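You operate a simulated robot arm through the tools that you are given. There is no shell and no other tool. Be economical: measure what you need, move in short steps, check, and stop when the job is done.

You run a simulated two-armed robot. Do the job below in one go: nothing can be reset, and whatever is moved stays where it is left.

## Task
Carry the fan cover to the work stand; latches in, vent shut.
Fine: carry it in both hands first; hold it for each latch and the vent; nothing harmed.
Where things are to end (x, y in the base frame): white fan cover within 0.06 m of [-0.79, 1.02].
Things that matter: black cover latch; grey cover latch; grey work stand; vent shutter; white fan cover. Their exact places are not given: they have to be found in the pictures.

The check looks at the end state, three seconds after you hand in, the way a careful person would. Anything else that was tipped, shoved, dropped, spilled or broken makes it a failure. A push-on lid holds only when it is set on centred and level and pressed home; a screw cap is set on level and turned clockwise until tight.

## Robot
Two 7-joint arms with two-finger parallel grippers on one trunk, on a base that drives. Base frame: it is fixed to the floor where the robot stands at the start and does not move with it; the origin is under the middle of the robot, x ahead of it, y to its left, z up; the surface under the hand at the start is at about z = 0.76. Units: m, rad, N and s.
The left shoulder is at the start at [0.06, 0.143, 0.926], the right one opposite. With the tool pointing down near the work surface each hand reaches from about 0.32 to 0.74 m from the robot's upright axis, wherever it stands, measured 20 degrees to its own side. Places, roughly: black cover latch [0.4, 0, 0.8]; grey cover latch [0.4, -0.1, 0.8]; grey work stand [-0.8, 1, 0.7]; vent shutter [0.5, -0.1, 0.8]. Payload 1.57 kg a hand.
Tool frame (each hand has its own): the origin (TCP) lies between the finger pads and is the grasp point; the fingertips stand 0.03 m ahead of it; z points along the fingers, y is the line along which they close. The gripper opens to 0.11 m. The fingers are 0.024 m wide and 0.012 m thick; the gripper's body (0.048 by 0.112 m) begins 0.078 m behind the TCP.
Orientation is told as [roll, pitch, yaw] about the base's x, y, z axes, in that order, counted from this pose: with the fingers straight down and closing along the base's y, the tool's x points along the base's -x, its y along +y and its z along -z.

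## Interface
- The arms move only by the tool send_rows. It takes "left_series", "right_series" or both (then of equal length, played together; a hand with none holds still); each is one flat list of numbers, 7 for each row, row after row: the shift along the tool's x, y, z in m, then the turn, a rotation vector about the tool's x, y, z in rad, then the finger opening in m, from 0 to 0.11. In form: [x, y, z, ax, ay, az, claw, x, y, z, ax, ay, az, claw, ...]. A call has 1 to 12 rows; each row is the pose to reach, as a shift and turn from the pose commanded when the call began, along the tool's axes at that moment. Each row takes 0.2 s and may step no farther than 0.05 m and 0.15 rad from the row before; otherwise, or with a gripper value out of range, the whole call is refused. A pose out of reach is approached as far as the arm can. The call stops where the force on the tool passes 40 N (or 10 N more than at its start, if that is more) or the arm is blocked; 0.2 s more then pass. Each finger travels about 0.045 m/s and halts on what it meets, pressing with about 37 N; the grip force reading is that of the motor and also rises with nothing between the fingers. The clock runs only during rows and for 0.2 s after the last one: add rows that repeat a pose to give the fingers time. It gives the time, the measured TCP pose, the force on the tool (base axes), the opening and the grip force at its end, in the units of the frame above (readings bear some noise), with the torque about the TCP (base axes, N m) and any sound that the robot's microphone picked up.
- Cameras (640 x 400 px; columns grow to the right, rows downward): "scene" is now at [0.0409, -0.0145, 1.5262]; the picture's right is [-0.21, -0.98, 0.00], its down [-0.81, 0.17, -0.55] and it looks along [0.54, -0.11, -0.83] (base axes); focal length 260 px, centre (320, 200). "left" rides on the left gripper at [0.07, -0.016, -0.141] in its tool frame; the picture's right is [0.23, 0.97, 0.00], its down [-0.86, 0.20, -0.48] and it looks along [-0.47, 0.11, 0.88] (tool axes); focal length 222 px, centre (320, 200). "right" rides on the right gripper at [0.07, 0.016, -0.141] in its tool frame; the picture's right is [-0.23, 0.97, 0.00], its down [-0.86, -0.20, -0.48] and it looks along [-0.47, -0.11, 0.88] (tool axes); focal length 222 px, centre (320, 200).
- camera(camera): a new picture of that camera. No time passes.
- lift_body(by): slides the trunk up (or, below 0, down) by that many m; the arms and the scene camera ride with it, the base frame stays. It gives what a move gives, with no picture.
- roll_base(legs): drives the robot by 1 to 6 legs, each [ahead, left, turn to the left] in m, m and rad, along the robot's own axes; the way and the turn of a leg run together, so that a leg with both is an arc; at most 1.5 m and 3.142 rad a leg. The arms and the cameras ride along, it lands a little off, and it stops where it bumps. It gives what a move gives.
- pan_tilt(pan, tilt): turns the head with the scene camera to pan (to the left, within 1.501 rad either way) and tilt (down, from -0.506 to 1.204), counted from straight ahead of the robot. It gives what a move gives.
- probe_pixels(camera, pixels): for up to 12 pixels [column, row] of the newest picture of that camera ("zoom" is the newest enlarged one), the place [x, y, z] in the base frame of the surface seen there, good to about 0.002 m. No time passes.
- inspect(camera, box): a new picture of the part [left, top, right, bottom] of that camera's present view, enlarged. No time passes.
- hand_in(): hands the job in; it is judged then, once.

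Work in short steps. Measure before you move; look again where a grasp or a placing could have gone wrong, and mend it. You have 80 turns and 78 pictures in all, those below and enlarged ones among them. Open the grippers and draw the arms clear of the work before you hand the job in, unless the task says otherwise; then end with one line.

The tools are called after ">>>" as a command line: name --argument value ..., lists and objects as JSON in quotes. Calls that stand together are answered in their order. send_rows: Moves the arms, as the interface text tells. Its arguments: {"type":"object","properties":{"left_series":{"type":"array"},"right_series":{"type":"array"}},"required":[]} The other tools are called the same way: lift_body (by) slides the trunk up or down; roll_base (legs) drives the base; pan_tilt (pan, tilt) turns the head that bears the scene camera; camera (camera) takes a picture; probe_pixels (camera, pixels) gives the place of the surface under pixels of a picture; inspect (camera, box) takes an enlarged picture of a part of a camera's view; hand_in () hands the job in.

At the start:

```text
clock: 0.0
left_tool_pos: [0.4538, 0.074, 1.0441]
left_orientation: [0.0, -0.001, 0.0]
left_ft_force: [0.6, 0.4, 1.0]
left_moment: [-0.02, 0.02, 0.02]
left_opening: 0.1099
left_gripper_force: 0.1
right_tool_pos: [0.4285, -0.275, 1.0435]
right_orientation: [-0.001, 0.0, -0.001]
right_ft_force: [0.4, 0.8, -0.3]
right_moment: [0.02, 0.0, -0.04]
right_opening: 0.1102
right_gripper_force: 0.1
trunk travel left (down, up): [-0.525, 0.065]
robot x, y, heading: [-0.0004, 0.002, 0.005]
head pan, tilt: [-0.208, 0.984]
```

scene: 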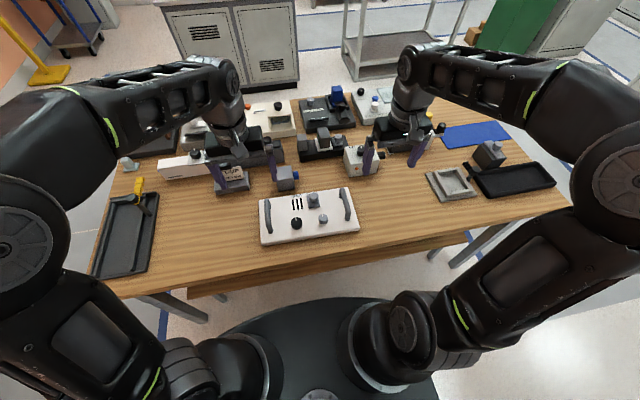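
right: 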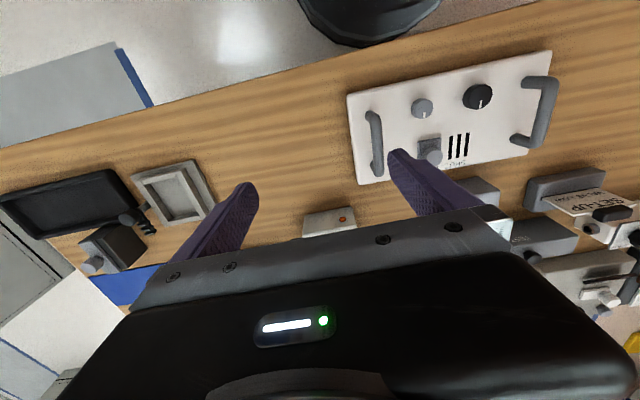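
left: 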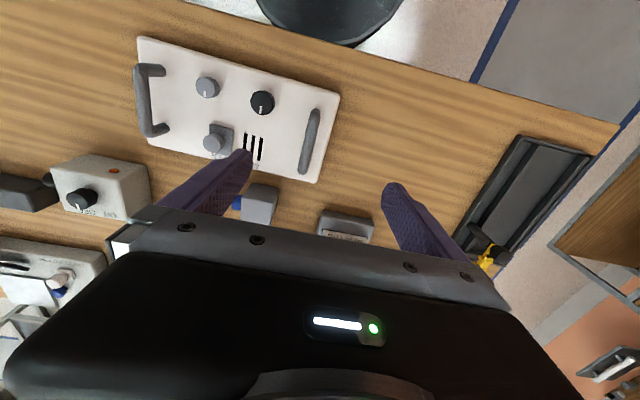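

The white cover is at scene px (308,215) with two bar handles, black and grey knobs and a slider by the vent slots. I enlarge it in the scene and left camera.

>>> inspect --camera "scene" --box '[240, 170, 380, 258]'

>>> inspect --camera "left" --box '[120, 25, 360, 195]'

>>> inspect --camera "right" --box '[335, 40, 575, 190]'

```text
4.55 times, centred on (310, 214) of scene
```

zoom: 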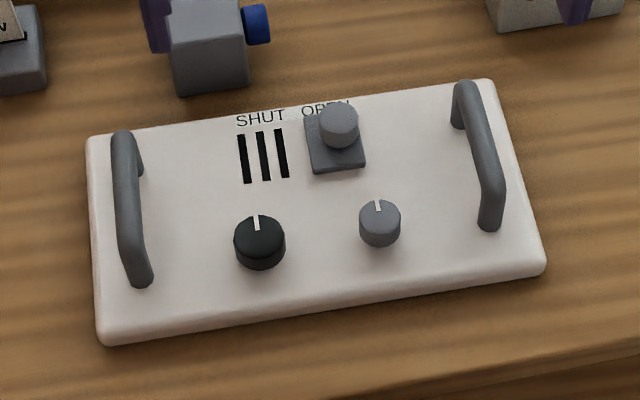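

```text
2.35 times, centred on (240, 110) of left
```

zoom: 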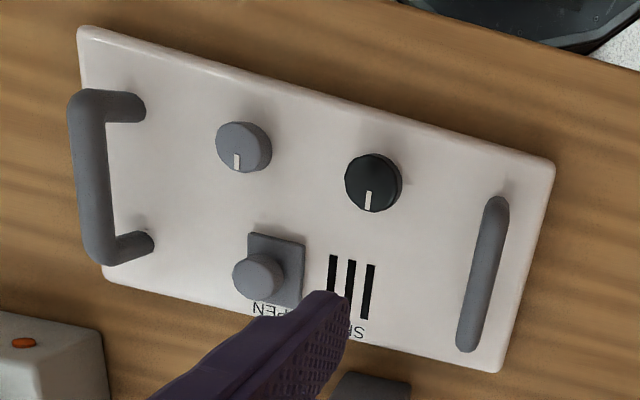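

```text
2.67 times, centred on (455, 115) of right
```

zoom: 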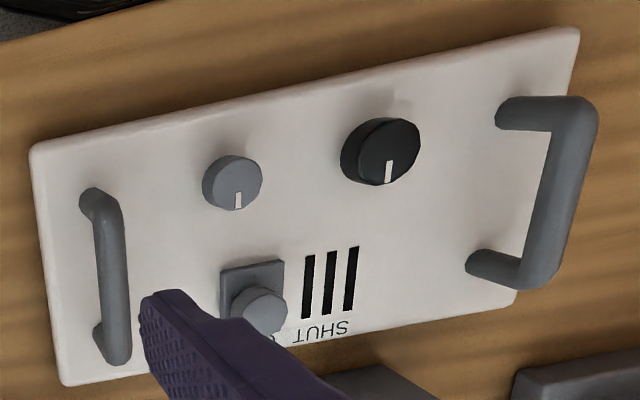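

I measure the handles, knobs, slider and corners with the newest zoom (right) picture.

>>> probe_pixels --camera "zoom" --pixels '[[573, 120], [540, 260], [107, 215], [122, 345], [232, 165], [380, 130], [262, 302], [35, 155], [575, 35], [68, 378], [450, 150], [335, 280]]'

>>> probe_pixels --camera "scene" --pixels '[[268, 213], [270, 228], [345, 198], [349, 211], [296, 219], [323, 216], [314, 196], [261, 243], [358, 229], [346, 188], [259, 200], [300, 255]]'

>>> pan_tilt --pan 1.5 --tilt 0.6

>>> camera --camera "scene"

```text
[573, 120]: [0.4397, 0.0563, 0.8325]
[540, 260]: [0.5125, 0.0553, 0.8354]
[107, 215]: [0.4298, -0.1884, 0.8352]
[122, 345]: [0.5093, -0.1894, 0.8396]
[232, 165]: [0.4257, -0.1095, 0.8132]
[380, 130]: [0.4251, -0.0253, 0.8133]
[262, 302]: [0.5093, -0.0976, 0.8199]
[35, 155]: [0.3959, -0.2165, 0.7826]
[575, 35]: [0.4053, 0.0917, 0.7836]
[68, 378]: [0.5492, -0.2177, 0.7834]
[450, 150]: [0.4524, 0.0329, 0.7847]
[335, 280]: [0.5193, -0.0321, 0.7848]
```

```text
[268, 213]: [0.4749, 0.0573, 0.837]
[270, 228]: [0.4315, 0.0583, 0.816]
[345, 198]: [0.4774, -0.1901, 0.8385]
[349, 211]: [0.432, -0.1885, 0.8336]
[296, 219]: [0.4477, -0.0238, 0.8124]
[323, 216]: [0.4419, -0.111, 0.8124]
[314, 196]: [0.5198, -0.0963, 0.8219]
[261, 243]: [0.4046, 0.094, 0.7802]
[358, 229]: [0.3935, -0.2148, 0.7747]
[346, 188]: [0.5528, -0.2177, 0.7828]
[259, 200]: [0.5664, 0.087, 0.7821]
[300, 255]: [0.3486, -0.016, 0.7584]
```

```text
clock: 1.7
left_tool_pos: [0.4561, 0.073, 1.0439]
left_orientation: [-0.001, -0.001, 0.0]
left_ft_force: [0.6, -1.2, 0.1]
left_moment: [0.05, -0.01, -0.02]
left_opening: 0.1101
left_gripper_force: 0.0
right_tool_pos: [0.4296, -0.2738, 1.0438]
right_orientation: [-0.001, 0.0, 0.0]
right_ft_force: [0.4, -0.4, -0.6]
right_moment: [0.01, 0.01, -0.01]
right_opening: 0.1099
right_gripper_force: 0.1
trunk travel left (down, up): [-0.525, 0.065]
robot x, y, heading: [0.0026, -0.0017, 0.0]
head pan, tilt: [1.499, 0.6]
```

```text
71 pictures are left
```

scene: 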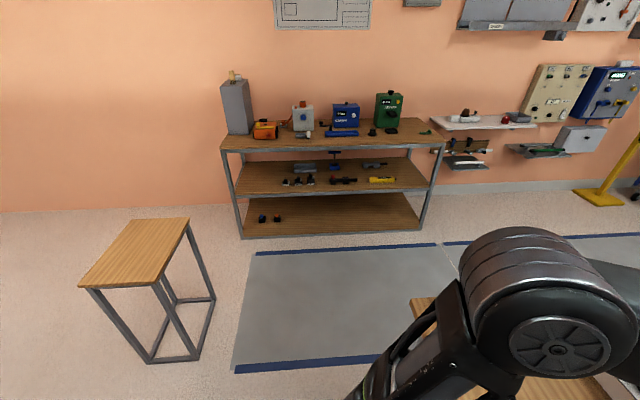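

The bare wooden table at px (140,250) stands in the right direction to be the work stand; I measure its corners.

>>> probe_pixels --camera "scene" --pixels '[[133, 222], [187, 220], [82, 286], [157, 284], [140, 250], [150, 360], [195, 358], [212, 300], [118, 252]]'

>>> inspect --camera "scene" --box '[60, 200, 240, 380]'

```text
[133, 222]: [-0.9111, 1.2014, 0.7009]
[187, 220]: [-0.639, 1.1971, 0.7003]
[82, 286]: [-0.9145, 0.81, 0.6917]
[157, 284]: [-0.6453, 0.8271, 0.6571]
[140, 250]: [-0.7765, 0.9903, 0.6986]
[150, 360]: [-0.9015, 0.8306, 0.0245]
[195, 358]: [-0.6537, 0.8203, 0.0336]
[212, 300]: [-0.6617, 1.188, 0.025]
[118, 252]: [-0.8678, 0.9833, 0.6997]
```

```text
2.22 times, centred on (150, 290) of scene
```

zoom: 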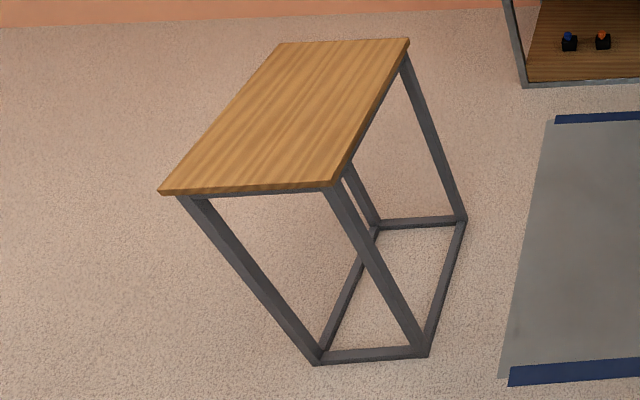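

The stand is x -0.92..-0.635, y 0.81..1.21, top z 0.70, bare. Handles: left centre about (0.472, 0.057), right (0.471, -0.189), tops at z 0.838. I bring both hands above the handles first, opening 0.06.

>>> send_rows --left_series '[-0.009, -0.008, 0.03, 0, 0, 0.012, 0.08, -0.017, -0.016, 0.07, 0, 0, 0.025, 0.06, -0.017, -0.016, 0.11, 0, 0, 0.025, 0.06, -0.017, -0.016, 0.14, 0, 0, 0.025, 0.06, -0.017, -0.016, 0.16, 0, 0, 0.025, 0.06, -0.017, -0.016, 0.16, 0, 0, 0.025, 0.06]' --right_series '[-0.015, 0.028, 0.03, 0, 0, 0.012, 0.08, -0.03, 0.056, 0.06, 0, 0, 0.025, 0.06, -0.042, 0.085, 0.09, 0, 0, 0.025, 0.06, -0.042, 0.085, 0.13, 0, 0, 0.025, 0.06, -0.042, 0.085, 0.16, 0, 0, 0.025, 0.06, -0.042, 0.085, 0.16, 0, 0, 0.025, 0.06]'

>>> pan_tilt --pan -0.1 --tilt 1.0

>>> camera --camera "scene"

>>> camera --camera "left"

>>> camera --camera "right"

```text
clock: 3.1
left_tool_pos: [0.4711, 0.0585, 0.8851]
left_orientation: [-0.001, -0.001, -0.024]
left_ft_force: [0.0, -0.1, -0.1]
left_moment: [0.0, 0.0, -0.02]
left_opening: 0.06
left_gripper_force: 0.0
right_tool_pos: [0.4702, -0.1931, 0.8857]
right_orientation: [0.0, -0.001, -0.023]
right_ft_force: [-0.1, 0.1, 0.5]
right_moment: [-0.01, 0.03, 0.04]
right_opening: 0.0603
right_gripper_force: 0.2
trunk travel left (down, up): [-0.525, 0.065]
robot x, y, heading: [0.0014, 0.0057, 0.003]
head pan, tilt: [1.499, 0.6]
```

```text
clock: 4.8
left_tool_pos: [0.472, 0.0581, 0.8865]
left_orientation: [0.001, -0.001, -0.024]
left_ft_force: [-1.4, -0.3, -1.4]
left_moment: [0.01, 0.03, 0.01]
left_opening: 0.0601
left_gripper_force: 0.0
right_tool_pos: [0.4712, -0.1914, 0.8855]
right_orientation: [0.0, 0.0, -0.024]
right_ft_force: [0.0, 0.1, 0.3]
right_moment: [-0.02, -0.04, -0.02]
right_opening: 0.0601
right_gripper_force: 0.1
trunk travel left (down, up): [-0.525, 0.065]
robot x, y, heading: [-0.0011, 0.0003, -0.004]
head pan, tilt: [-0.099, 1.0]
```

```text
69 pictures are left
```

scene: 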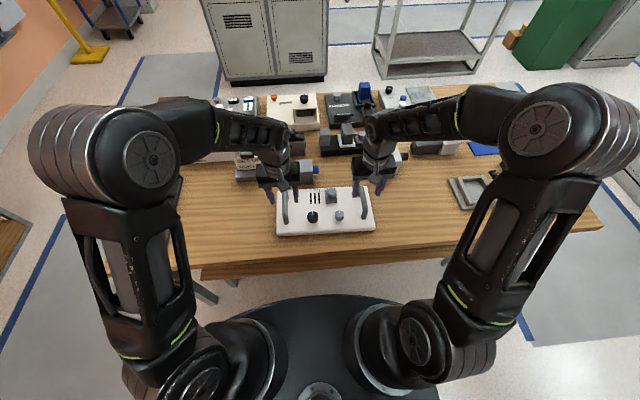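

```text
68 pictures are left
```

left: 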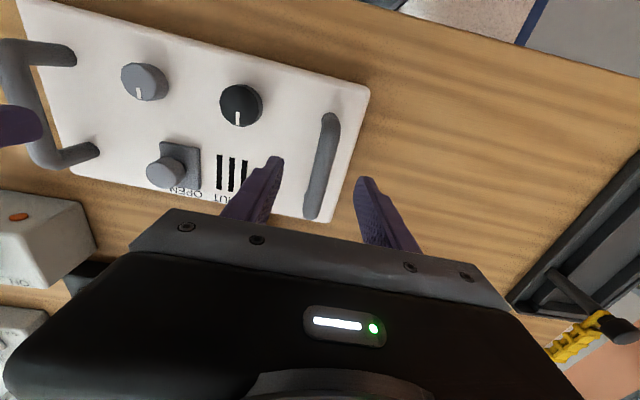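

```text
67 pictures are left
```

right: 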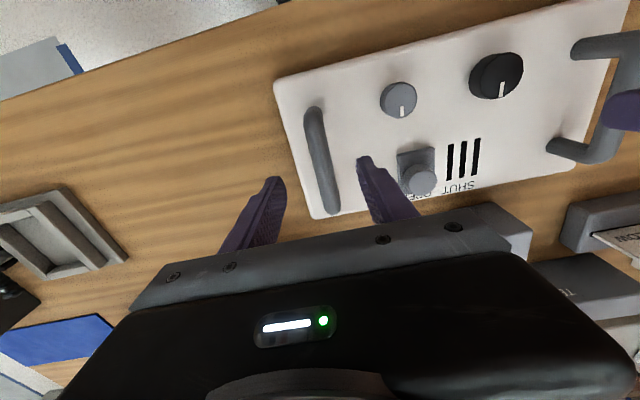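

Both finger pairs straddle the handles (left handle at px 320,165 left view; right handle px 320,160 right view, slightly toward -y). I lower 0.059 m and close on the handles.

>>> send_rows --left_series '[0, -0.001, 0.03, 0, 0, 0, 0.06, 0, -0.001, 0.058, 0, 0, 0, 0.06, 0, -0.001, 0.058, 0, 0, 0, 0.035, 0, -0.001, 0.058, 0, 0, 0, 0.015, 0, -0.001, 0.058, 0, 0, 0, 0, 0, -0.001, 0.058, 0, 0, 0, 0, 0, -0.001, 0.058, 0, 0, 0, 0]' --right_series '[0, 0.003, 0.03, 0, 0, 0, 0.06, 0, 0.003, 0.058, 0, 0, 0, 0.06, 0, 0.003, 0.058, 0, 0, 0, 0.035, 0, 0.003, 0.058, 0, 0, 0, 0.015, 0, 0.003, 0.058, 0, 0, 0, 0, 0, 0.003, 0.058, 0, 0, 0, 0, 0, 0.003, 0.058, 0, 0, 0, 0]'

```text
clock: 6.4
left_tool_pos: [0.4711, 0.0597, 0.8289]
left_orientation: [0.003, 0.002, -0.023]
left_ft_force: [0.1, 30.2, 4.0]
left_moment: [-0.17, -0.2, -0.44]
left_opening: 0.018
left_gripper_force: 32.0
right_tool_pos: [0.4678, -0.1888, 0.8264]
right_orientation: [-0.004, 0.002, -0.028]
right_ft_force: [2.1, -27.5, 0.4]
right_moment: [0.11, -0.25, 0.13]
right_opening: 0.0176
right_gripper_force: 33.2
trunk travel left (down, up): [-0.525, 0.065]
robot x, y, heading: [-0.0039, -0.0026, 0.001]
head pan, tilt: [-0.099, 1.0]
```

Both gripped (0.018 m), but the hands are pinched ~30 N toward each other; I ease both outward by a couple of mm and read the force.

>>> send_rows --left_series '[0, 0.002, 0, 0, 0, 0, 0, 0, 0.002, 0, 0, 0, 0, 0]' --right_series '[0, -0.002, 0, 0, 0, 0, 0, 0, -0.002, 0, 0, 0, 0, 0]'

```text
clock: 7.0
left_tool_pos: [0.472, 0.0594, 0.8284]
left_orientation: [0.002, 0.0, -0.023]
left_ft_force: [-3.1, 26.8, 11.0]
left_moment: [-0.06, 0.8, -0.36]
left_opening: 0.0176
left_gripper_force: 32.7
right_tool_pos: [0.4684, -0.1896, 0.8264]
right_orientation: [-0.001, 0.003, -0.028]
right_ft_force: [1.1, -26.4, 0.9]
right_moment: [0.12, 0.1, 0.17]
right_opening: 0.0176
right_gripper_force: 31.8
trunk travel left (down, up): [-0.525, 0.065]
robot x, y, heading: [-0.0004, 0.002, 0.003]
head pan, tilt: [-0.099, 1.0]
```

Forces dropped a little; ease outward 3 mm more.

>>> send_rows --left_series '[0, 0.003, 0, 0, 0, 0, 0, 0, 0.003, 0, 0, 0, 0, 0]' --right_series '[0, -0.003, 0, 0, 0, 0, 0, 0, -0.003, 0, 0, 0, 0, 0]'

```text
clock: 7.6
left_tool_pos: [0.4713, 0.0602, 0.8287]
left_orientation: [-0.005, -0.003, -0.026]
left_ft_force: [-2.8, 6.4, 7.8]
left_moment: [0.01, 0.42, 0.3]
left_opening: 0.0179
left_gripper_force: 33.4
right_tool_pos: [0.4697, -0.1897, 0.8268]
right_orientation: [0.002, -0.001, -0.024]
right_ft_force: [-0.8, -6.1, 0.5]
right_moment: [-0.17, 0.3, -0.19]
right_opening: 0.0178
right_gripper_force: 32.5
trunk travel left (down, up): [-0.525, 0.065]
robot x, y, heading: [-0.0016, 0.0026, 0.001]
head pan, tilt: [-0.099, 1.0]
```

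Internal force is now ~6 N. Lift straight up 0.12 m together.

>>> send_rows --left_series '[0, 0, -0.01, 0, 0, 0, 0, 0, 0, -0.025, 0, 0, 0, 0, 0, 0, -0.04, 0, 0, 0, 0, 0, 0, -0.055, 0, 0, 0, 0, 0, 0, -0.07, 0, 0, 0, 0, 0, 0, -0.085, 0, 0, 0, 0, 0, 0, -0.1, 0, 0, 0, 0, 0, 0, -0.115, 0, 0, 0, 0, 0, 0, -0.12, 0, 0, 0, 0]' --right_series '[0, 0, -0.01, 0, 0, 0, 0, 0, 0, -0.025, 0, 0, 0, 0, 0, 0, -0.04, 0, 0, 0, 0, 0, 0, -0.055, 0, 0, 0, 0, 0, 0, -0.07, 0, 0, 0, 0, 0, 0, -0.085, 0, 0, 0, 0, 0, 0, -0.1, 0, 0, 0, 0, 0, 0, -0.115, 0, 0, 0, 0, 0, 0, -0.12, 0, 0, 0, 0]'

>>> camera --camera "scene"

```text
clock: 9.6
left_tool_pos: [0.4729, 0.0597, 0.9475]
left_orientation: [-0.002, -0.001, -0.025]
left_ft_force: [0.4, -24.2, -4.2]
left_moment: [0.31, 0.45, 0.21]
left_opening: 0.0178
left_gripper_force: 32.5
right_tool_pos: [0.4707, -0.1902, 0.9453]
right_orientation: [0.002, 0.0, -0.024]
right_ft_force: [-1.3, 24.1, -0.2]
right_moment: [0.1, -0.43, -0.03]
right_opening: 0.018
right_gripper_force: 33.1
trunk travel left (down, up): [-0.525, 0.065]
robot x, y, heading: [-0.0001, 0.0006, 0.002]
head pan, tilt: [-0.099, 1.0]
```

```text
66 pictures are left
```

scene: 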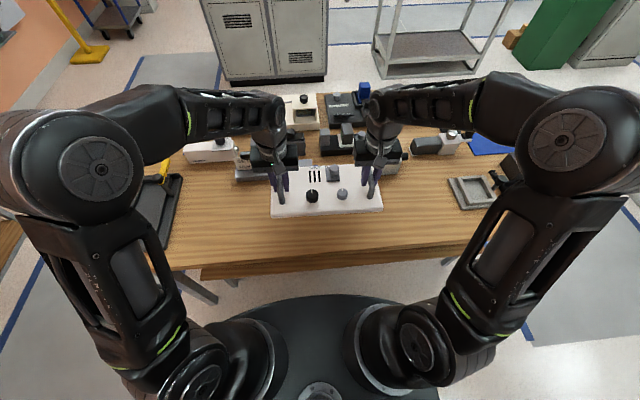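

Cover is lifted, light. There's now a ~24 N outward pull; I ease inward 3 mm, and probe the base's front rim and table corners for the drive.

>>> send_rows --left_series '[0, -0.003, 0, 0, 0, 0, 0, 0, -0.003, 0, 0, 0, 0, 0]' --right_series '[0, 0.003, 0, 0, 0, 0, 0, 0, 0.003, 0, 0, 0, 0, 0]'

>>> probe_pixels --camera "scene" --pixels '[[318, 297], [318, 305], [222, 325], [170, 266], [202, 278], [450, 262], [15, 240], [340, 212]]'

>>> pan_tilt --pan 0.7 --tilt 0.9

>>> camera --camera "scene"

```text
clock: 10.2
left_tool_pos: [0.4737, 0.0598, 0.9458]
left_orientation: [0.003, 0.0, -0.024]
left_ft_force: [-2.9, -3.6, -0.4]
left_moment: [-0.24, -0.12, -0.56]
left_opening: 0.0177
left_gripper_force: 32.6
right_tool_pos: [0.47, -0.1891, 0.9446]
right_orientation: [-0.003, 0.003, -0.028]
right_ft_force: [3.1, 3.6, -3.9]
right_moment: [-0.16, 0.18, -0.08]
right_opening: 0.0174
right_gripper_force: 32.6
trunk travel left (down, up): [-0.525, 0.065]
robot x, y, heading: [0.0006, 0.0048, -0.0]
head pan, tilt: [-0.099, 1.0]
```

```text
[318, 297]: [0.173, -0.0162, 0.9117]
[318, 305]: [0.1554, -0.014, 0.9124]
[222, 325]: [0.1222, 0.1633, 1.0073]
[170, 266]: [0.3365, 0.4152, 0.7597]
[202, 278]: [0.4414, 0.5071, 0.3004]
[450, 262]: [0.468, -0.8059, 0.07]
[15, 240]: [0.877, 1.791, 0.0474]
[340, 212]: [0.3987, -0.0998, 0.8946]
```

```text
clock: 11.3
left_tool_pos: [0.4735, 0.059, 0.9451]
left_orientation: [0.003, 0.0, -0.022]
left_ft_force: [-2.4, 16.4, -1.3]
left_moment: [-0.17, -0.37, -0.44]
left_opening: 0.018
left_gripper_force: 32.8
right_tool_pos: [0.4709, -0.1901, 0.9445]
right_orientation: [-0.003, 0.002, -0.027]
right_ft_force: [1.6, -16.5, -3.1]
right_moment: [0.08, 0.35, -0.04]
right_opening: 0.0178
right_gripper_force: 32.8
trunk travel left (down, up): [-0.525, 0.065]
robot x, y, heading: [-0.0009, 0.0035, 0.002]
head pan, tilt: [0.7, 0.901]
```

```text
65 pictures are left
```

scene: 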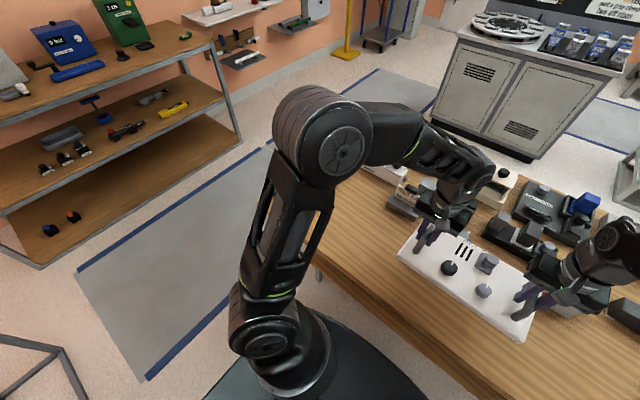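

The path is clear. Back off 0.25 m and turn left 90°, shift right to keep away from the stand; then check.

>>> roll_base --legs '[[-0.25, 0, 0], [0, 0, 0.785], [0, 0, 0.785], [0, -0.15, 0]]'

>>> camera --camera "scene"

```text
clock: 18.3
left_tool_pos: [-0.1685, 0.4752, 0.945]
left_orientation: [0.006, -0.001, 1.562]
left_ft_force: [-28.5, -0.6, -1.3]
left_moment: [-0.15, -0.07, -0.29]
left_opening: 0.0175
left_gripper_force: 32.4
right_tool_pos: [0.0817, 0.4742, 0.9444]
right_orientation: [-0.002, -0.001, 1.559]
right_ft_force: [28.7, 2.4, -2.4]
right_moment: [0.13, 0.22, -0.05]
right_opening: 0.0178
right_gripper_force: 32.1
trunk travel left (down, up): [-0.525, 0.065]
robot x, y, heading: [-0.1029, 0.003, 1.582]
head pan, tilt: [0.7, 0.901]
```

```text
64 pictures are left
```

scene: 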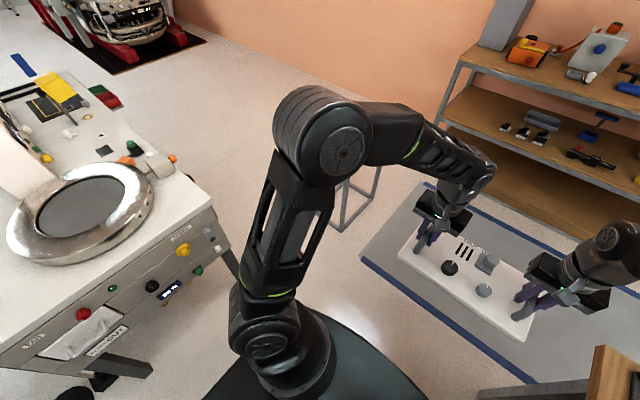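

Cover held level; another machine lies off to -x but away from the path. I ease the ~28 N pinch by 2 mm each and drive ahead 1.0 m.

>>> send_rows --left_series '[0, 0.002, 0, 0, 0, 0, 0, 0, 0.002, 0, 0, 0, 0, 0]' --right_series '[0, -0.002, 0, 0, 0, 0, 0, 0, -0.002, 0, 0, 0, 0, 0]'

>>> roll_base --legs '[[1.0, 0, 0], [0, 0, 0.785]]'

>>> camera --camera "scene"

```text
clock: 18.9
left_tool_pos: [-0.171, 0.4741, 0.9462]
left_orientation: [-0.002, -0.001, 1.559]
left_ft_force: [16.1, -0.9, -1.0]
left_moment: [-0.39, -0.14, 0.01]
left_opening: 0.0178
left_gripper_force: 31.9
right_tool_pos: [0.0798, 0.4742, 0.9452]
right_orientation: [0.0, -0.001, 1.56]
right_ft_force: [-15.4, 0.6, -2.7]
right_moment: [0.33, -0.2, -0.25]
right_opening: 0.0175
right_gripper_force: 32.7
trunk travel left (down, up): [-0.525, 0.065]
robot x, y, heading: [-0.1039, -0.0005, 1.584]
head pan, tilt: [0.7, 0.901]
```

```text
clock: 26.1
left_tool_pos: [-0.4799, 1.2844, 0.9452]
left_orientation: [-0.003, 0.0, 2.328]
left_ft_force: [21.2, 20.6, -1.1]
left_moment: [-0.02, -0.01, -0.06]
left_opening: 0.018
left_gripper_force: 32.2
right_tool_pos: [-0.3013, 1.4594, 0.9448]
right_orientation: [0.0, -0.002, 2.327]
right_ft_force: [-20.8, -20.5, -1.2]
right_moment: [0.14, -0.13, -0.01]
right_opening: 0.0175
right_gripper_force: 32.4
trunk travel left (down, up): [-0.525, 0.065]
robot x, y, heading: [-0.1063, 0.9921, 2.355]
head pan, tilt: [0.7, 0.901]
```

```text
63 pictures are left
```

scene: 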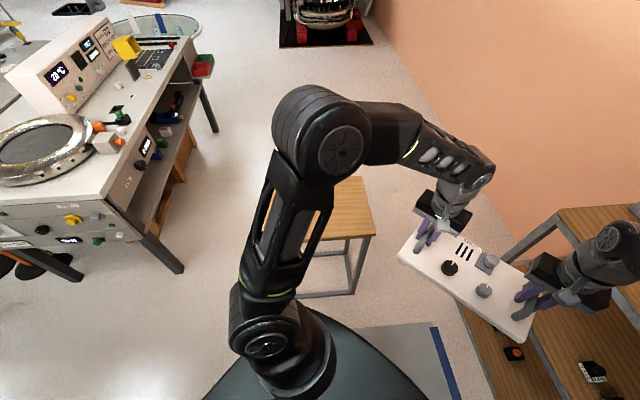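

Turning the rest of the way left takes the cover away from the shelf and over toward the stand. Turn 0.80 rad, look ahead.

>>> roll_base --legs '[[0, 0, 0.8]]'

>>> pan_tilt --pan 0.0 --tilt 0.95

>>> camera --camera "scene"

```text
clock: 28.6
left_tool_pos: [-0.5769, 0.926, 0.9465]
left_orientation: [-0.002, -0.002, 3.128]
left_ft_force: [-0.2, 1.3, -1.2]
left_moment: [0.02, 0.0, -0.05]
left_opening: 0.0177
left_gripper_force: 32.3
right_tool_pos: [-0.5763, 1.1759, 0.9441]
right_orientation: [-0.001, 0.002, 3.129]
right_ft_force: [-0.9, -1.9, -2.3]
right_moment: [0.07, -0.05, -0.04]
right_opening: 0.0177
right_gripper_force: 32.6
trunk travel left (down, up): [-0.525, 0.065]
robot x, y, heading: [-0.1051, 0.99, -3.128]
head pan, tilt: [0.7, 0.901]
```

```text
clock: 29.7
left_tool_pos: [-0.5771, 0.9251, 0.9459]
left_orientation: [-0.001, 0.0, 3.129]
left_ft_force: [0.7, 0.3, -0.8]
left_moment: [0.06, -0.18, -0.07]
left_opening: 0.018
left_gripper_force: 32.6
right_tool_pos: [-0.5762, 1.1754, 0.9446]
right_orientation: [0.001, 0.0, 3.128]
right_ft_force: [0.0, 0.2, -3.5]
right_moment: [0.12, 0.15, -0.05]
right_opening: 0.0175
right_gripper_force: 32.6
trunk travel left (down, up): [-0.525, 0.065]
robot x, y, heading: [-0.1031, 0.9884, -3.131]
head pan, tilt: [0.0, 0.949]
```

```text
62 pictures are left
```

scene: 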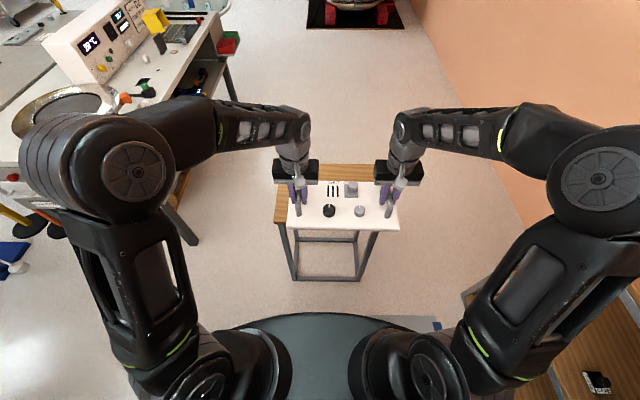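

Cover is level and above the stand's near part; its centre is about (-0.585, 1.05). I drive ahead 0.13 and left 0.03; arms will do the rest.

>>> roll_base --legs '[[0.13, 0.03, 0]]'

>>> camera --camera "scene"

```text
clock: 31.0
left_tool_pos: [-0.7068, 0.8972, 0.9458]
left_orientation: [0.0, -0.001, 3.122]
left_ft_force: [0.6, -0.6, -2.3]
left_moment: [0.03, 0.04, -0.12]
left_opening: 0.0177
left_gripper_force: 33.0
right_tool_pos: [-0.7059, 1.1464, 0.9446]
right_orientation: [0.001, 0.001, 3.122]
right_ft_force: [-2.1, 0.2, -2.8]
right_moment: [0.11, -0.12, -0.09]
right_opening: 0.0176
right_gripper_force: 32.9
trunk travel left (down, up): [-0.525, 0.065]
robot x, y, heading: [-0.2351, 0.9561, -3.132]
head pan, tilt: [0.0, 0.949]
```

```text
61 pictures are left
```

scene: 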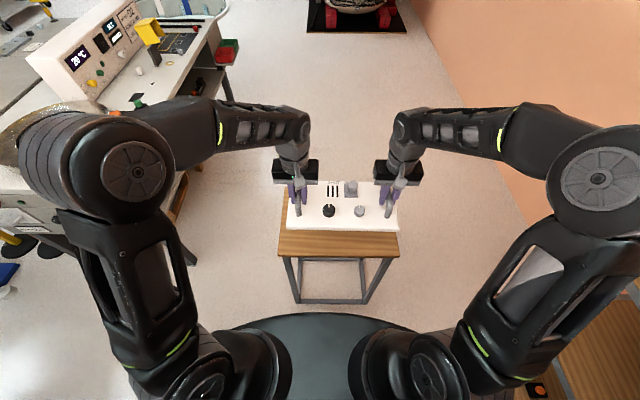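

Cover centre is now about (-0.714, 1.02). Before lowering I check where the left elbow and the nearby machine are.

>>> probe_pixels --camera "scene" --pixels '[[100, 150], [55, 140], [185, 115], [205, 90], [60, 205], [182, 178], [20, 110], [283, 240], [396, 236], [580, 290]]'

```text
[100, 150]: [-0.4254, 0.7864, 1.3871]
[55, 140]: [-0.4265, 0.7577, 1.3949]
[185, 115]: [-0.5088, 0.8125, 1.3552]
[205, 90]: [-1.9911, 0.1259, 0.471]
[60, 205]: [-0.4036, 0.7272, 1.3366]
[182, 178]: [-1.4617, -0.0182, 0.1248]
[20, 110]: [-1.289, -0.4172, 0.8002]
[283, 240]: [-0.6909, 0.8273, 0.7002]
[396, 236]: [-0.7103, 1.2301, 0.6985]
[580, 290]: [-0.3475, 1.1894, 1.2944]
```

Elbows are high (z ~1.39) and clear. I advance 0.075 m, lowering to ~1 cm above the stand.

>>> send_rows --left_series '[-0.015, 0, 0, 0, 0, 0, 0, -0.03, 0, 0.01, 0, 0, 0, 0, -0.045, 0, 0.03, 0, 0, 0, 0, -0.06, 0, 0.05, 0, 0, 0, 0, -0.07, 0, 0.07, 0, 0, 0, 0, -0.075, 0, 0.09, 0, 0, 0, 0, -0.075, 0, 0.11, 0, 0, 0, 0, -0.075, 0, 0.13, 0, 0, 0, 0, -0.075, 0, 0.15, 0, 0, 0, 0, -0.075, 0, 0.163, 0, 0, 0, 0, -0.075, 0, 0.163, 0, 0, 0, 0]' --right_series '[-0.015, 0, 0, 0, 0, 0, 0, -0.03, 0, 0.01, 0, 0, 0, 0, -0.045, 0, 0.03, 0, 0, 0, 0, -0.06, 0, 0.05, 0, 0, 0, 0, -0.07, 0, 0.07, 0, 0, 0, 0, -0.075, 0, 0.09, 0, 0, 0, 0, -0.075, 0, 0.11, 0, 0, 0, 0, -0.075, 0, 0.13, 0, 0, 0, 0, -0.075, 0, 0.15, 0, 0, 0, 0, -0.075, 0, 0.163, 0, 0, 0, 0, -0.075, 0, 0.163, 0, 0, 0, 0]'

>>> inspect --camera "scene" --box '[240, 130, 440, 255]'

```text
clock: 33.4
left_tool_pos: [-0.781, 0.8979, 0.7829]
left_orientation: [0.001, -0.001, 3.125]
left_ft_force: [3.1, 6.1, -2.3]
left_moment: [-0.19, -0.76, -0.46]
left_opening: 0.0178
left_gripper_force: 32.0
right_tool_pos: [-0.7788, 1.1473, 0.7841]
right_orientation: [-0.001, 0.001, 3.124]
right_ft_force: [-3.8, -6.0, -1.6]
right_moment: [-0.04, 0.73, -0.3]
right_opening: 0.018
right_gripper_force: 32.4
trunk travel left (down, up): [-0.525, 0.065]
robot x, y, heading: [-0.2298, 0.9609, -3.132]
head pan, tilt: [0.0, 0.949]
```

```text
3.20 times, centred on (340, 192) of scene
```

zoom: 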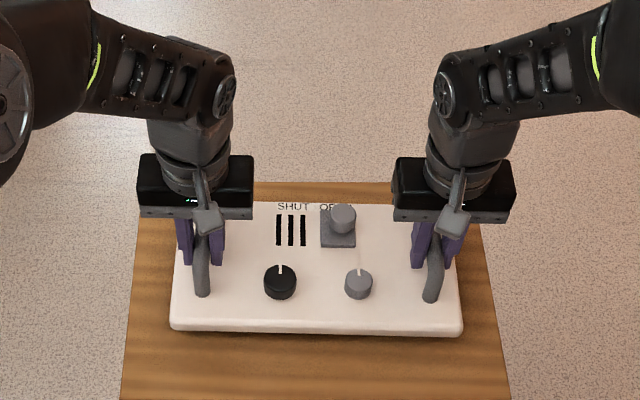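

Cover is ~1.3 cm above the stand and centred there. I lower it gently until it sits.

>>> send_rows --left_series '[0, 0, 0.004, 0, 0, 0, 0, 0, 0, 0.008, 0, 0, 0, 0, 0, 0, 0.011, 0, 0, 0, 0, 0, 0, 0.014, 0, 0, 0, 0, 0, 0, 0.014, 0, 0, 0, 0]' --right_series '[0, 0, 0.004, 0, 0, 0, 0, 0, 0, 0.008, 0, 0, 0, 0, 0, 0, 0.011, 0, 0, 0, 0, 0, 0, 0.014, 0, 0, 0, 0, 0, 0, 0.014, 0, 0, 0, 0]'

>>> inspect --camera "scene" --box '[240, 130, 440, 255]'

```text
clock: 34.6
left_tool_pos: [-0.7815, 0.8981, 0.769]
left_orientation: [-0.001, -0.001, 3.124]
left_ft_force: [3.9, -2.2, -0.8]
left_moment: [0.13, -0.59, -0.57]
left_opening: 0.018
left_gripper_force: 32.5
right_tool_pos: [-0.7788, 1.1491, 0.7689]
right_orientation: [0.0, 0.002, 3.121]
right_ft_force: [-3.9, 1.7, -4.0]
right_moment: [0.15, 0.55, -0.38]
right_opening: 0.0176
right_gripper_force: 32.8
trunk travel left (down, up): [-0.525, 0.065]
robot x, y, heading: [-0.232, 0.9618, -3.132]
head pan, tilt: [0.0, 0.949]
```

```text
3.20 times, centred on (340, 192) of scene
```

zoom: 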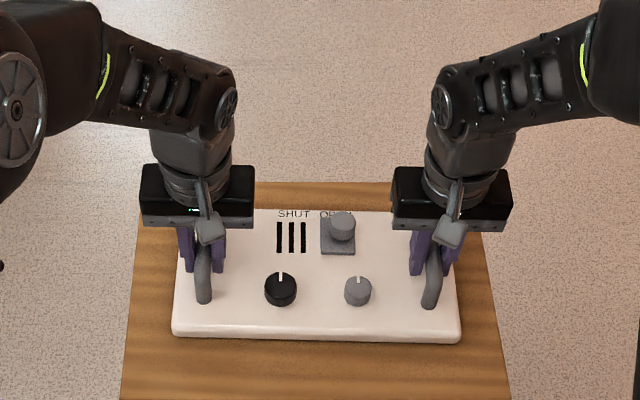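

No upward force yet; lower up to 6 mm more in 2 mm steps.

>>> send_rows --left_series '[0, 0, 0.002, 0, 0, 0, 0, 0, 0, 0.003, 0, 0, 0, 0, 0, 0, 0.004, 0, 0, 0, 0, 0, 0, 0.005, 0, 0, 0, 0]' --right_series '[0, 0, 0.002, 0, 0, 0, 0, 0, 0, 0.003, 0, 0, 0, 0, 0, 0, 0.004, 0, 0, 0, 0, 0, 0, 0.005, 0, 0, 0, 0]'

>>> probe_pixels --camera "zoom" --pixels '[[240, 290], [320, 290], [175, 320], [455, 320], [315, 360], [280, 282], [357, 290], [342, 220]]'

```text
clock: 35.6
left_tool_pos: [-0.7817, 0.8988, 0.7672]
left_orientation: [-0.003, -0.009, 3.124]
left_ft_force: [-4.3, -4.1, 20.8]
left_moment: [-0.07, -0.54, -0.6]
left_opening: 0.0179
left_gripper_force: 32.4
right_tool_pos: [-0.7798, 1.1487, 0.7653]
right_orientation: [0.001, -0.006, 3.12]
right_ft_force: [-0.8, 6.7, 24.8]
right_moment: [0.02, 0.06, -0.8]
right_opening: 0.0177
right_gripper_force: 32.5
trunk travel left (down, up): [-0.525, 0.065]
robot x, y, heading: [-0.2367, 0.958, -3.136]
head pan, tilt: [0.0, 0.949]
```

```text
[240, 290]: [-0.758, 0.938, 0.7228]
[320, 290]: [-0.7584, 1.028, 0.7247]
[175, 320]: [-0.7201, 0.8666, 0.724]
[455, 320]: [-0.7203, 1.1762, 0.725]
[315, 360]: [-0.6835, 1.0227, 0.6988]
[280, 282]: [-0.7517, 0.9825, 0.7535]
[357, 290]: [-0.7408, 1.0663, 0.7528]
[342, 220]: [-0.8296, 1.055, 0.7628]
```

Seated (20–25 N up on each hand). I relax 3 mm, and release only the left hand, raising it 0.09 m; the right keeps holding its handle.

>>> send_rows --left_series '[0, 0, -0.003, 0, 0, 0, 0, 0, 0, -0.003, 0, 0, 0, 0.02, 0, 0, -0.003, 0, 0, 0, 0.04, 0, 0, -0.003, 0, 0, 0, 0.05, 0, 0, -0.003, 0, 0, 0, 0.05, 0, 0, -0.03, 0, 0, 0, 0.05, 0, 0, -0.065, 0, 0, 0, 0.05, 0, 0, -0.1, 0, 0, 0, 0.05]' --right_series '[0, 0, -0.003, 0, 0, 0, 0, 0, 0, -0.003, 0, 0, 0, 0, 0, 0, -0.003, 0, 0, 0, 0, 0, 0, -0.003, 0, 0, 0, 0, 0, 0, -0.003, 0, 0, 0, 0, 0, 0, -0.003, 0, 0, 0, 0, 0, 0, -0.003, 0, 0, 0, 0, 0, 0, -0.003, 0, 0, 0, 0]'

>>> camera --camera "left"

>>> inspect --camera "scene" --box '[260, 150, 420, 250]'

```text
clock: 37.4
left_tool_pos: [-0.7797, 0.9003, 0.8637]
left_orientation: [-0.001, -0.003, 3.124]
left_ft_force: [-0.6, -0.4, 0.0]
left_moment: [-0.01, 0.03, -0.04]
left_opening: 0.0501
left_gripper_force: 0.1
right_tool_pos: [-0.7771, 1.148, 0.7653]
right_orientation: [0.0, 0.002, 3.123]
right_ft_force: [0.4, 0.4, 7.1]
right_moment: [0.03, 0.95, -0.26]
right_opening: 0.0179
right_gripper_force: 32.5
trunk travel left (down, up): [-0.525, 0.065]
robot x, y, heading: [-0.2338, 0.9581, -3.132]
head pan, tilt: [0.0, 0.949]
```

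```text
58 pictures are left
```

left: 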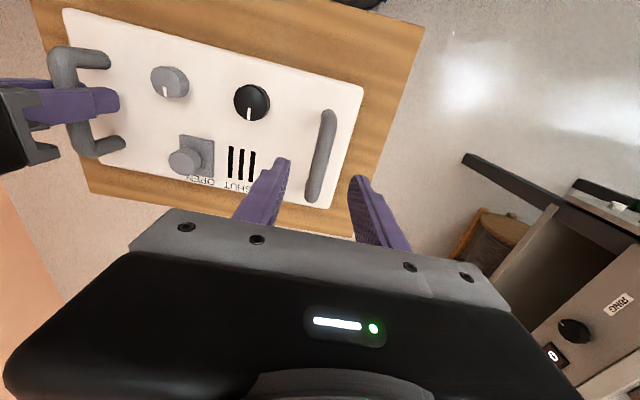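

```text
4.00 times, centred on (340, 200) of scene
```

zoom: 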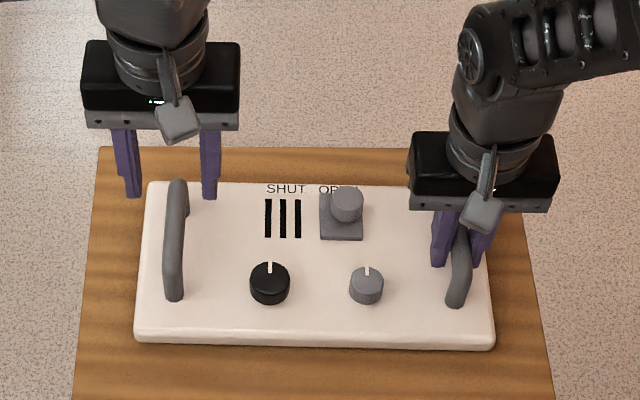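

Now measure the black knob's top, grey knob and slider accurately.

>>> probe_pixels --camera "zoom" --pixels '[[269, 268], [254, 279], [286, 279], [269, 290], [366, 268], [353, 278], [380, 278], [366, 288], [347, 195], [347, 205], [330, 230], [358, 230]]'

>>> probe_pixels --camera "left" --pixels '[[252, 90], [252, 105], [238, 102], [264, 105], [168, 76], [168, 90], [188, 160], [232, 165], [253, 165], [205, 182], [232, 184], [320, 160]]'

```text
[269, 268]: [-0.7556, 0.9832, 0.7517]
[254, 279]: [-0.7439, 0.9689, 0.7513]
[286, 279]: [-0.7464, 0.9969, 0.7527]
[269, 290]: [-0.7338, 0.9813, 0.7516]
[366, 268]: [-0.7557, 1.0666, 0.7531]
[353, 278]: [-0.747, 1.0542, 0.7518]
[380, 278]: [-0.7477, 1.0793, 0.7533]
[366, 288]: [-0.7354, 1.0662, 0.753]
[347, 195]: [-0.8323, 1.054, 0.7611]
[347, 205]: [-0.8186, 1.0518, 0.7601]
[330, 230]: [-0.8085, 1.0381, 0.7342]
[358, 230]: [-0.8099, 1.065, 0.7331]
```

```text
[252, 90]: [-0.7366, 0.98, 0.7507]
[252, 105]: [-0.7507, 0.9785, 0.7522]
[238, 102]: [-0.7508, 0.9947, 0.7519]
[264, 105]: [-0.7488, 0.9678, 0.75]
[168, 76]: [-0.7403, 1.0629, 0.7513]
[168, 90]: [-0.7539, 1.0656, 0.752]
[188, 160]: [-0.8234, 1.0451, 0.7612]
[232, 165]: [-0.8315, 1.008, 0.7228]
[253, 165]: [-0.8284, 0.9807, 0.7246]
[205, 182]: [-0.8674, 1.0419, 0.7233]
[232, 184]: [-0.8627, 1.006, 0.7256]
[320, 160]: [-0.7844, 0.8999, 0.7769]
```

Black knob centre (-0.746, 0.982), top z 0.752; grey (-0.746, 1.066); slider knob (-0.825, 1.053), slots at y 0.98–1.01. The left hand closes and goes above the black knob.

>>> send_rows --left_series '[0.01, -0.03, 0, 0, 0, 0, 0.03, 0.02, -0.06, 0, 0, 0, 0, 0.01, 0.0323, -0.0823, 0, 0, 0, 0, 0, 0.0323, -0.0823, 0.035, 0, 0, 0, 0, 0.0323, -0.0823, 0.06, 0, 0, 0, 0, 0.0323, -0.0823, 0.07, 0, 0, 0, 0, 0.0323, -0.0823, 0.07, 0, 0, 0, 0]'

>>> camera --camera "left"

>>> inspect --camera "scene" --box '[260, 150, 420, 250]'

```text
clock: 39.0
left_tool_pos: [-0.7436, 0.9793, 0.7943]
left_orientation: [-0.001, -0.002, 3.124]
left_ft_force: [0.3, 0.5, 0.4]
left_moment: [-0.02, 0.03, -0.02]
left_opening: 0.0
left_gripper_force: 21.2
right_tool_pos: [-0.7782, 1.1482, 0.7655]
right_orientation: [0.001, 0.003, 3.122]
right_ft_force: [1.9, -0.7, 1.3]
right_moment: [0.06, -0.56, 0.04]
right_opening: 0.0179
right_gripper_force: 32.3
trunk travel left (down, up): [-0.525, 0.065]
robot x, y, heading: [-0.2303, 0.9547, -3.14]
head pan, tilt: [0.0, 0.949]
```

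```text
56 pictures are left
```

left: 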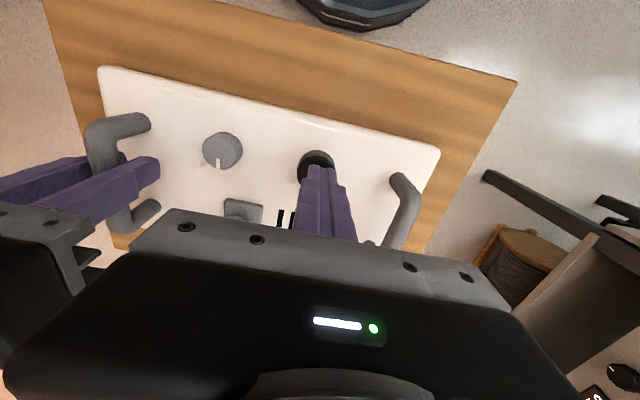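

```text
4.00 times, centred on (340, 200) of scene
```

zoom: 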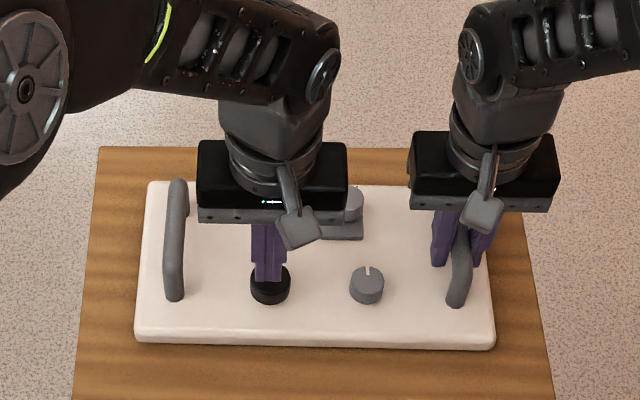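

Fingertips are centred above the black knob (tip z 0.764). Press down in small steps to see whether it gives.

>>> send_rows --left_series '[0, 0, 0.006, 0, 0, 0, 0, 0, 0, 0.01, 0, 0, 0, 0, 0, 0, 0.013, 0, 0, 0, 0, 0, 0, 0.015, 0, 0, 0, 0, 0, 0, 0.017, 0, 0, 0, 0]'

```text
clock: 40.1
left_tool_pos: [-0.7461, 0.9792, 0.7809]
left_orientation: [-0.002, -0.002, 3.124]
left_ft_force: [2.6, -0.2, 7.9]
left_moment: [0.03, -0.08, -0.01]
left_opening: 0.0
left_gripper_force: 21.0
right_tool_pos: [-0.7783, 1.149, 0.7656]
right_orientation: [-0.001, 0.0, 3.121]
right_ft_force: [1.4, 0.4, 5.5]
right_moment: [-0.07, -0.31, -0.1]
right_opening: 0.0178
right_gripper_force: 32.4
trunk travel left (down, up): [-0.525, 0.065]
robot x, y, heading: [-0.2334, 0.9597, -3.138]
head pan, tilt: [0.0, 0.949]
stopped in row 5 (left hand): the force on the tool passed its limit at 44 N (the readings are from after the stop); the commanded pose is now the measured one
```

The knob is rigid at 44 N — no push travel, so it's a turning latch (index mark). I rise, open, lower around the knob and grip it.

>>> send_rows --left_series '[0, 0, -0.02, 0, 0, 0, 0, 0, -0.003, -0.035, 0, 0, 0, 0.03, 0, -0.003, -0.035, 0, 0, 0, 0.05, 0, -0.003, -0.035, 0, 0, 0, 0.05, 0, -0.003, -0.035, 0, 0, 0, 0.05, 0, -0.003, 0.0, 0, 0, 0, 0.05, 0, -0.003, 0.02, 0, 0, 0, 0.05, 0, -0.003, 0.02, 0, 0, 0, 0.03, 0, -0.003, 0.02, 0, 0, 0, 0.01, 0, -0.003, 0.02, 0, 0, 0, 0.0, 0, -0.003, 0.02, 0, 0, 0, 0.0]'

>>> inspect --camera "left" --box '[160, 90, 480, 290]'

```text
clock: 42.5
left_tool_pos: [-0.7456, 0.9828, 0.7595]
left_orientation: [-0.001, -0.002, 3.124]
left_ft_force: [-1.1, 7.3, -0.8]
left_moment: [0.21, 0.22, -0.04]
left_opening: 0.0348
left_gripper_force: 36.8
right_tool_pos: [-0.7779, 1.148, 0.7654]
right_orientation: [0.002, 0.0, 3.121]
right_ft_force: [2.3, -1.5, 19.0]
right_moment: [0.0, 0.12, -0.21]
right_opening: 0.0179
right_gripper_force: 32.5
trunk travel left (down, up): [-0.525, 0.065]
robot x, y, heading: [-0.2281, 0.9587, -3.134]
head pan, tilt: [0.0, 0.949]
```

```text
2.00 times, centred on (320, 190) of left
```

zoom: 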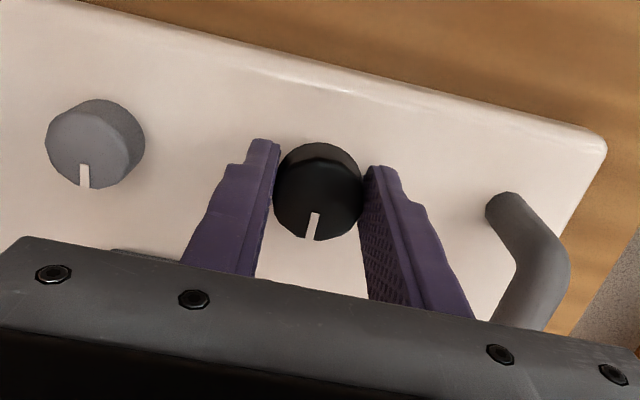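

Knob gripped at 0.035 m. Turn it clockwise (about +tool z) by 0.5 rad, watching the torque.

>>> send_rows --left_series '[0, 0, 0, 0, 0, 0.1, 0, 0, 0, 0, 0, 0, 0.2, 0, 0, 0, 0, 0, 0, 0.3, 0, 0, 0, 0, 0, 0, 0.4, 0, 0, 0, 0, 0, 0, 0.5, 0, 0, 0, 0, 0, 0, 0.5, 0]'

>>> inspect --camera "left" --box '[160, 90, 480, 290]'

```text
clock: 43.9
left_tool_pos: [-0.7465, 0.9803, 0.7602]
left_orientation: [0.001, -0.002, 2.624]
left_ft_force: [-1.3, -5.7, 4.0]
left_moment: [-0.26, 0.03, 0.45]
left_opening: 0.0351
left_gripper_force: 37.1
right_tool_pos: [-0.7782, 1.1478, 0.7661]
right_orientation: [-0.001, 0.001, 3.122]
right_ft_force: [-2.2, -0.4, 14.1]
right_moment: [-0.09, 0.33, -0.27]
right_opening: 0.0181
right_gripper_force: 32.8
trunk travel left (down, up): [-0.525, 0.065]
robot x, y, heading: [-0.2308, 0.9579, -3.135]
head pan, tilt: [0.0, 0.949]
```

```text
2.00 times, centred on (320, 190) of left
```

zoom: 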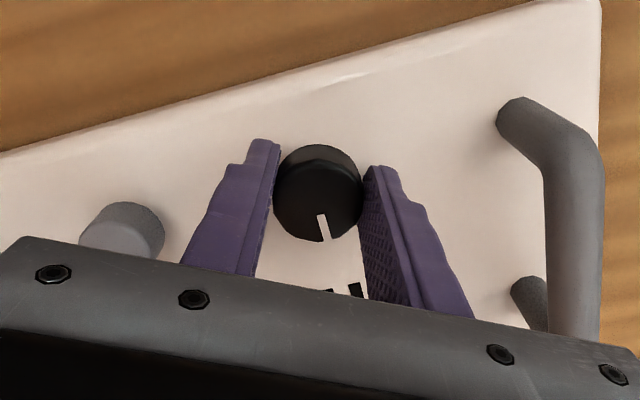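

The mark moved relative to the fingers, so the knob may be slipping; I look at the mark from the scene camera.

>>> inspect --camera "scene" --box '[290, 180, 390, 243]'

```text
6.35 times, centred on (340, 212) of scene
```

zoom: 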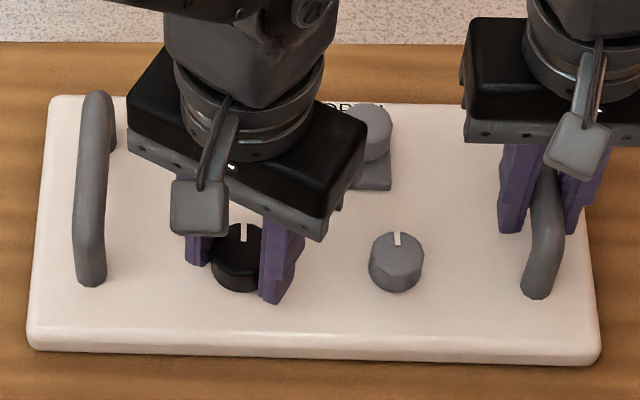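

The knob didn't turn clockwise; the fingers slipped on it. I try the other way: back 0.5 and 0.4 beyond.

>>> send_rows --left_series '[0, 0, 0, 0, 0, -0.12, 0, 0, 0, 0, 0, 0, -0.24, 0, 0, 0, 0, 0, 0, -0.36, 0, 0, 0, 0, 0, 0, -0.48, 0, 0, 0, 0, 0, 0, -0.6, 0, 0, 0, 0, 0, 0, -0.72, 0, 0, 0, 0, 0, 0, -0.84, 0, 0, 0, 0, 0, 0, -0.84, 0]'

>>> inspect --camera "scene" --box '[290, 180, 390, 243]'

```text
clock: 45.7
left_tool_pos: [-0.7466, 0.9844, 0.7604]
left_orientation: [-0.003, -0.002, -2.819]
left_ft_force: [1.1, 7.4, -3.7]
left_moment: [0.05, -0.12, -0.02]
left_opening: 0.0348
left_gripper_force: 37.0
right_tool_pos: [-0.7793, 1.148, 0.7658]
right_orientation: [0.001, 0.001, 3.12]
right_ft_force: [0.0, -2.0, 20.2]
right_moment: [-0.08, -0.16, -0.35]
right_opening: 0.0178
right_gripper_force: 32.1
trunk travel left (down, up): [-0.525, 0.065]
robot x, y, heading: [-0.2315, 0.9597, -3.133]
head pan, tilt: [0.0, 0.949]
```

```text
6.35 times, centred on (340, 212) of scene
```

zoom: 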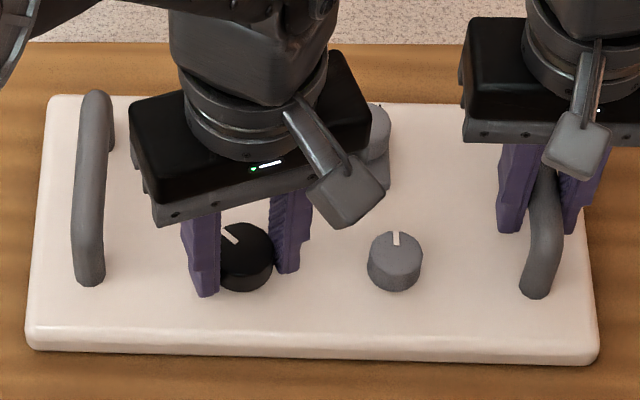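

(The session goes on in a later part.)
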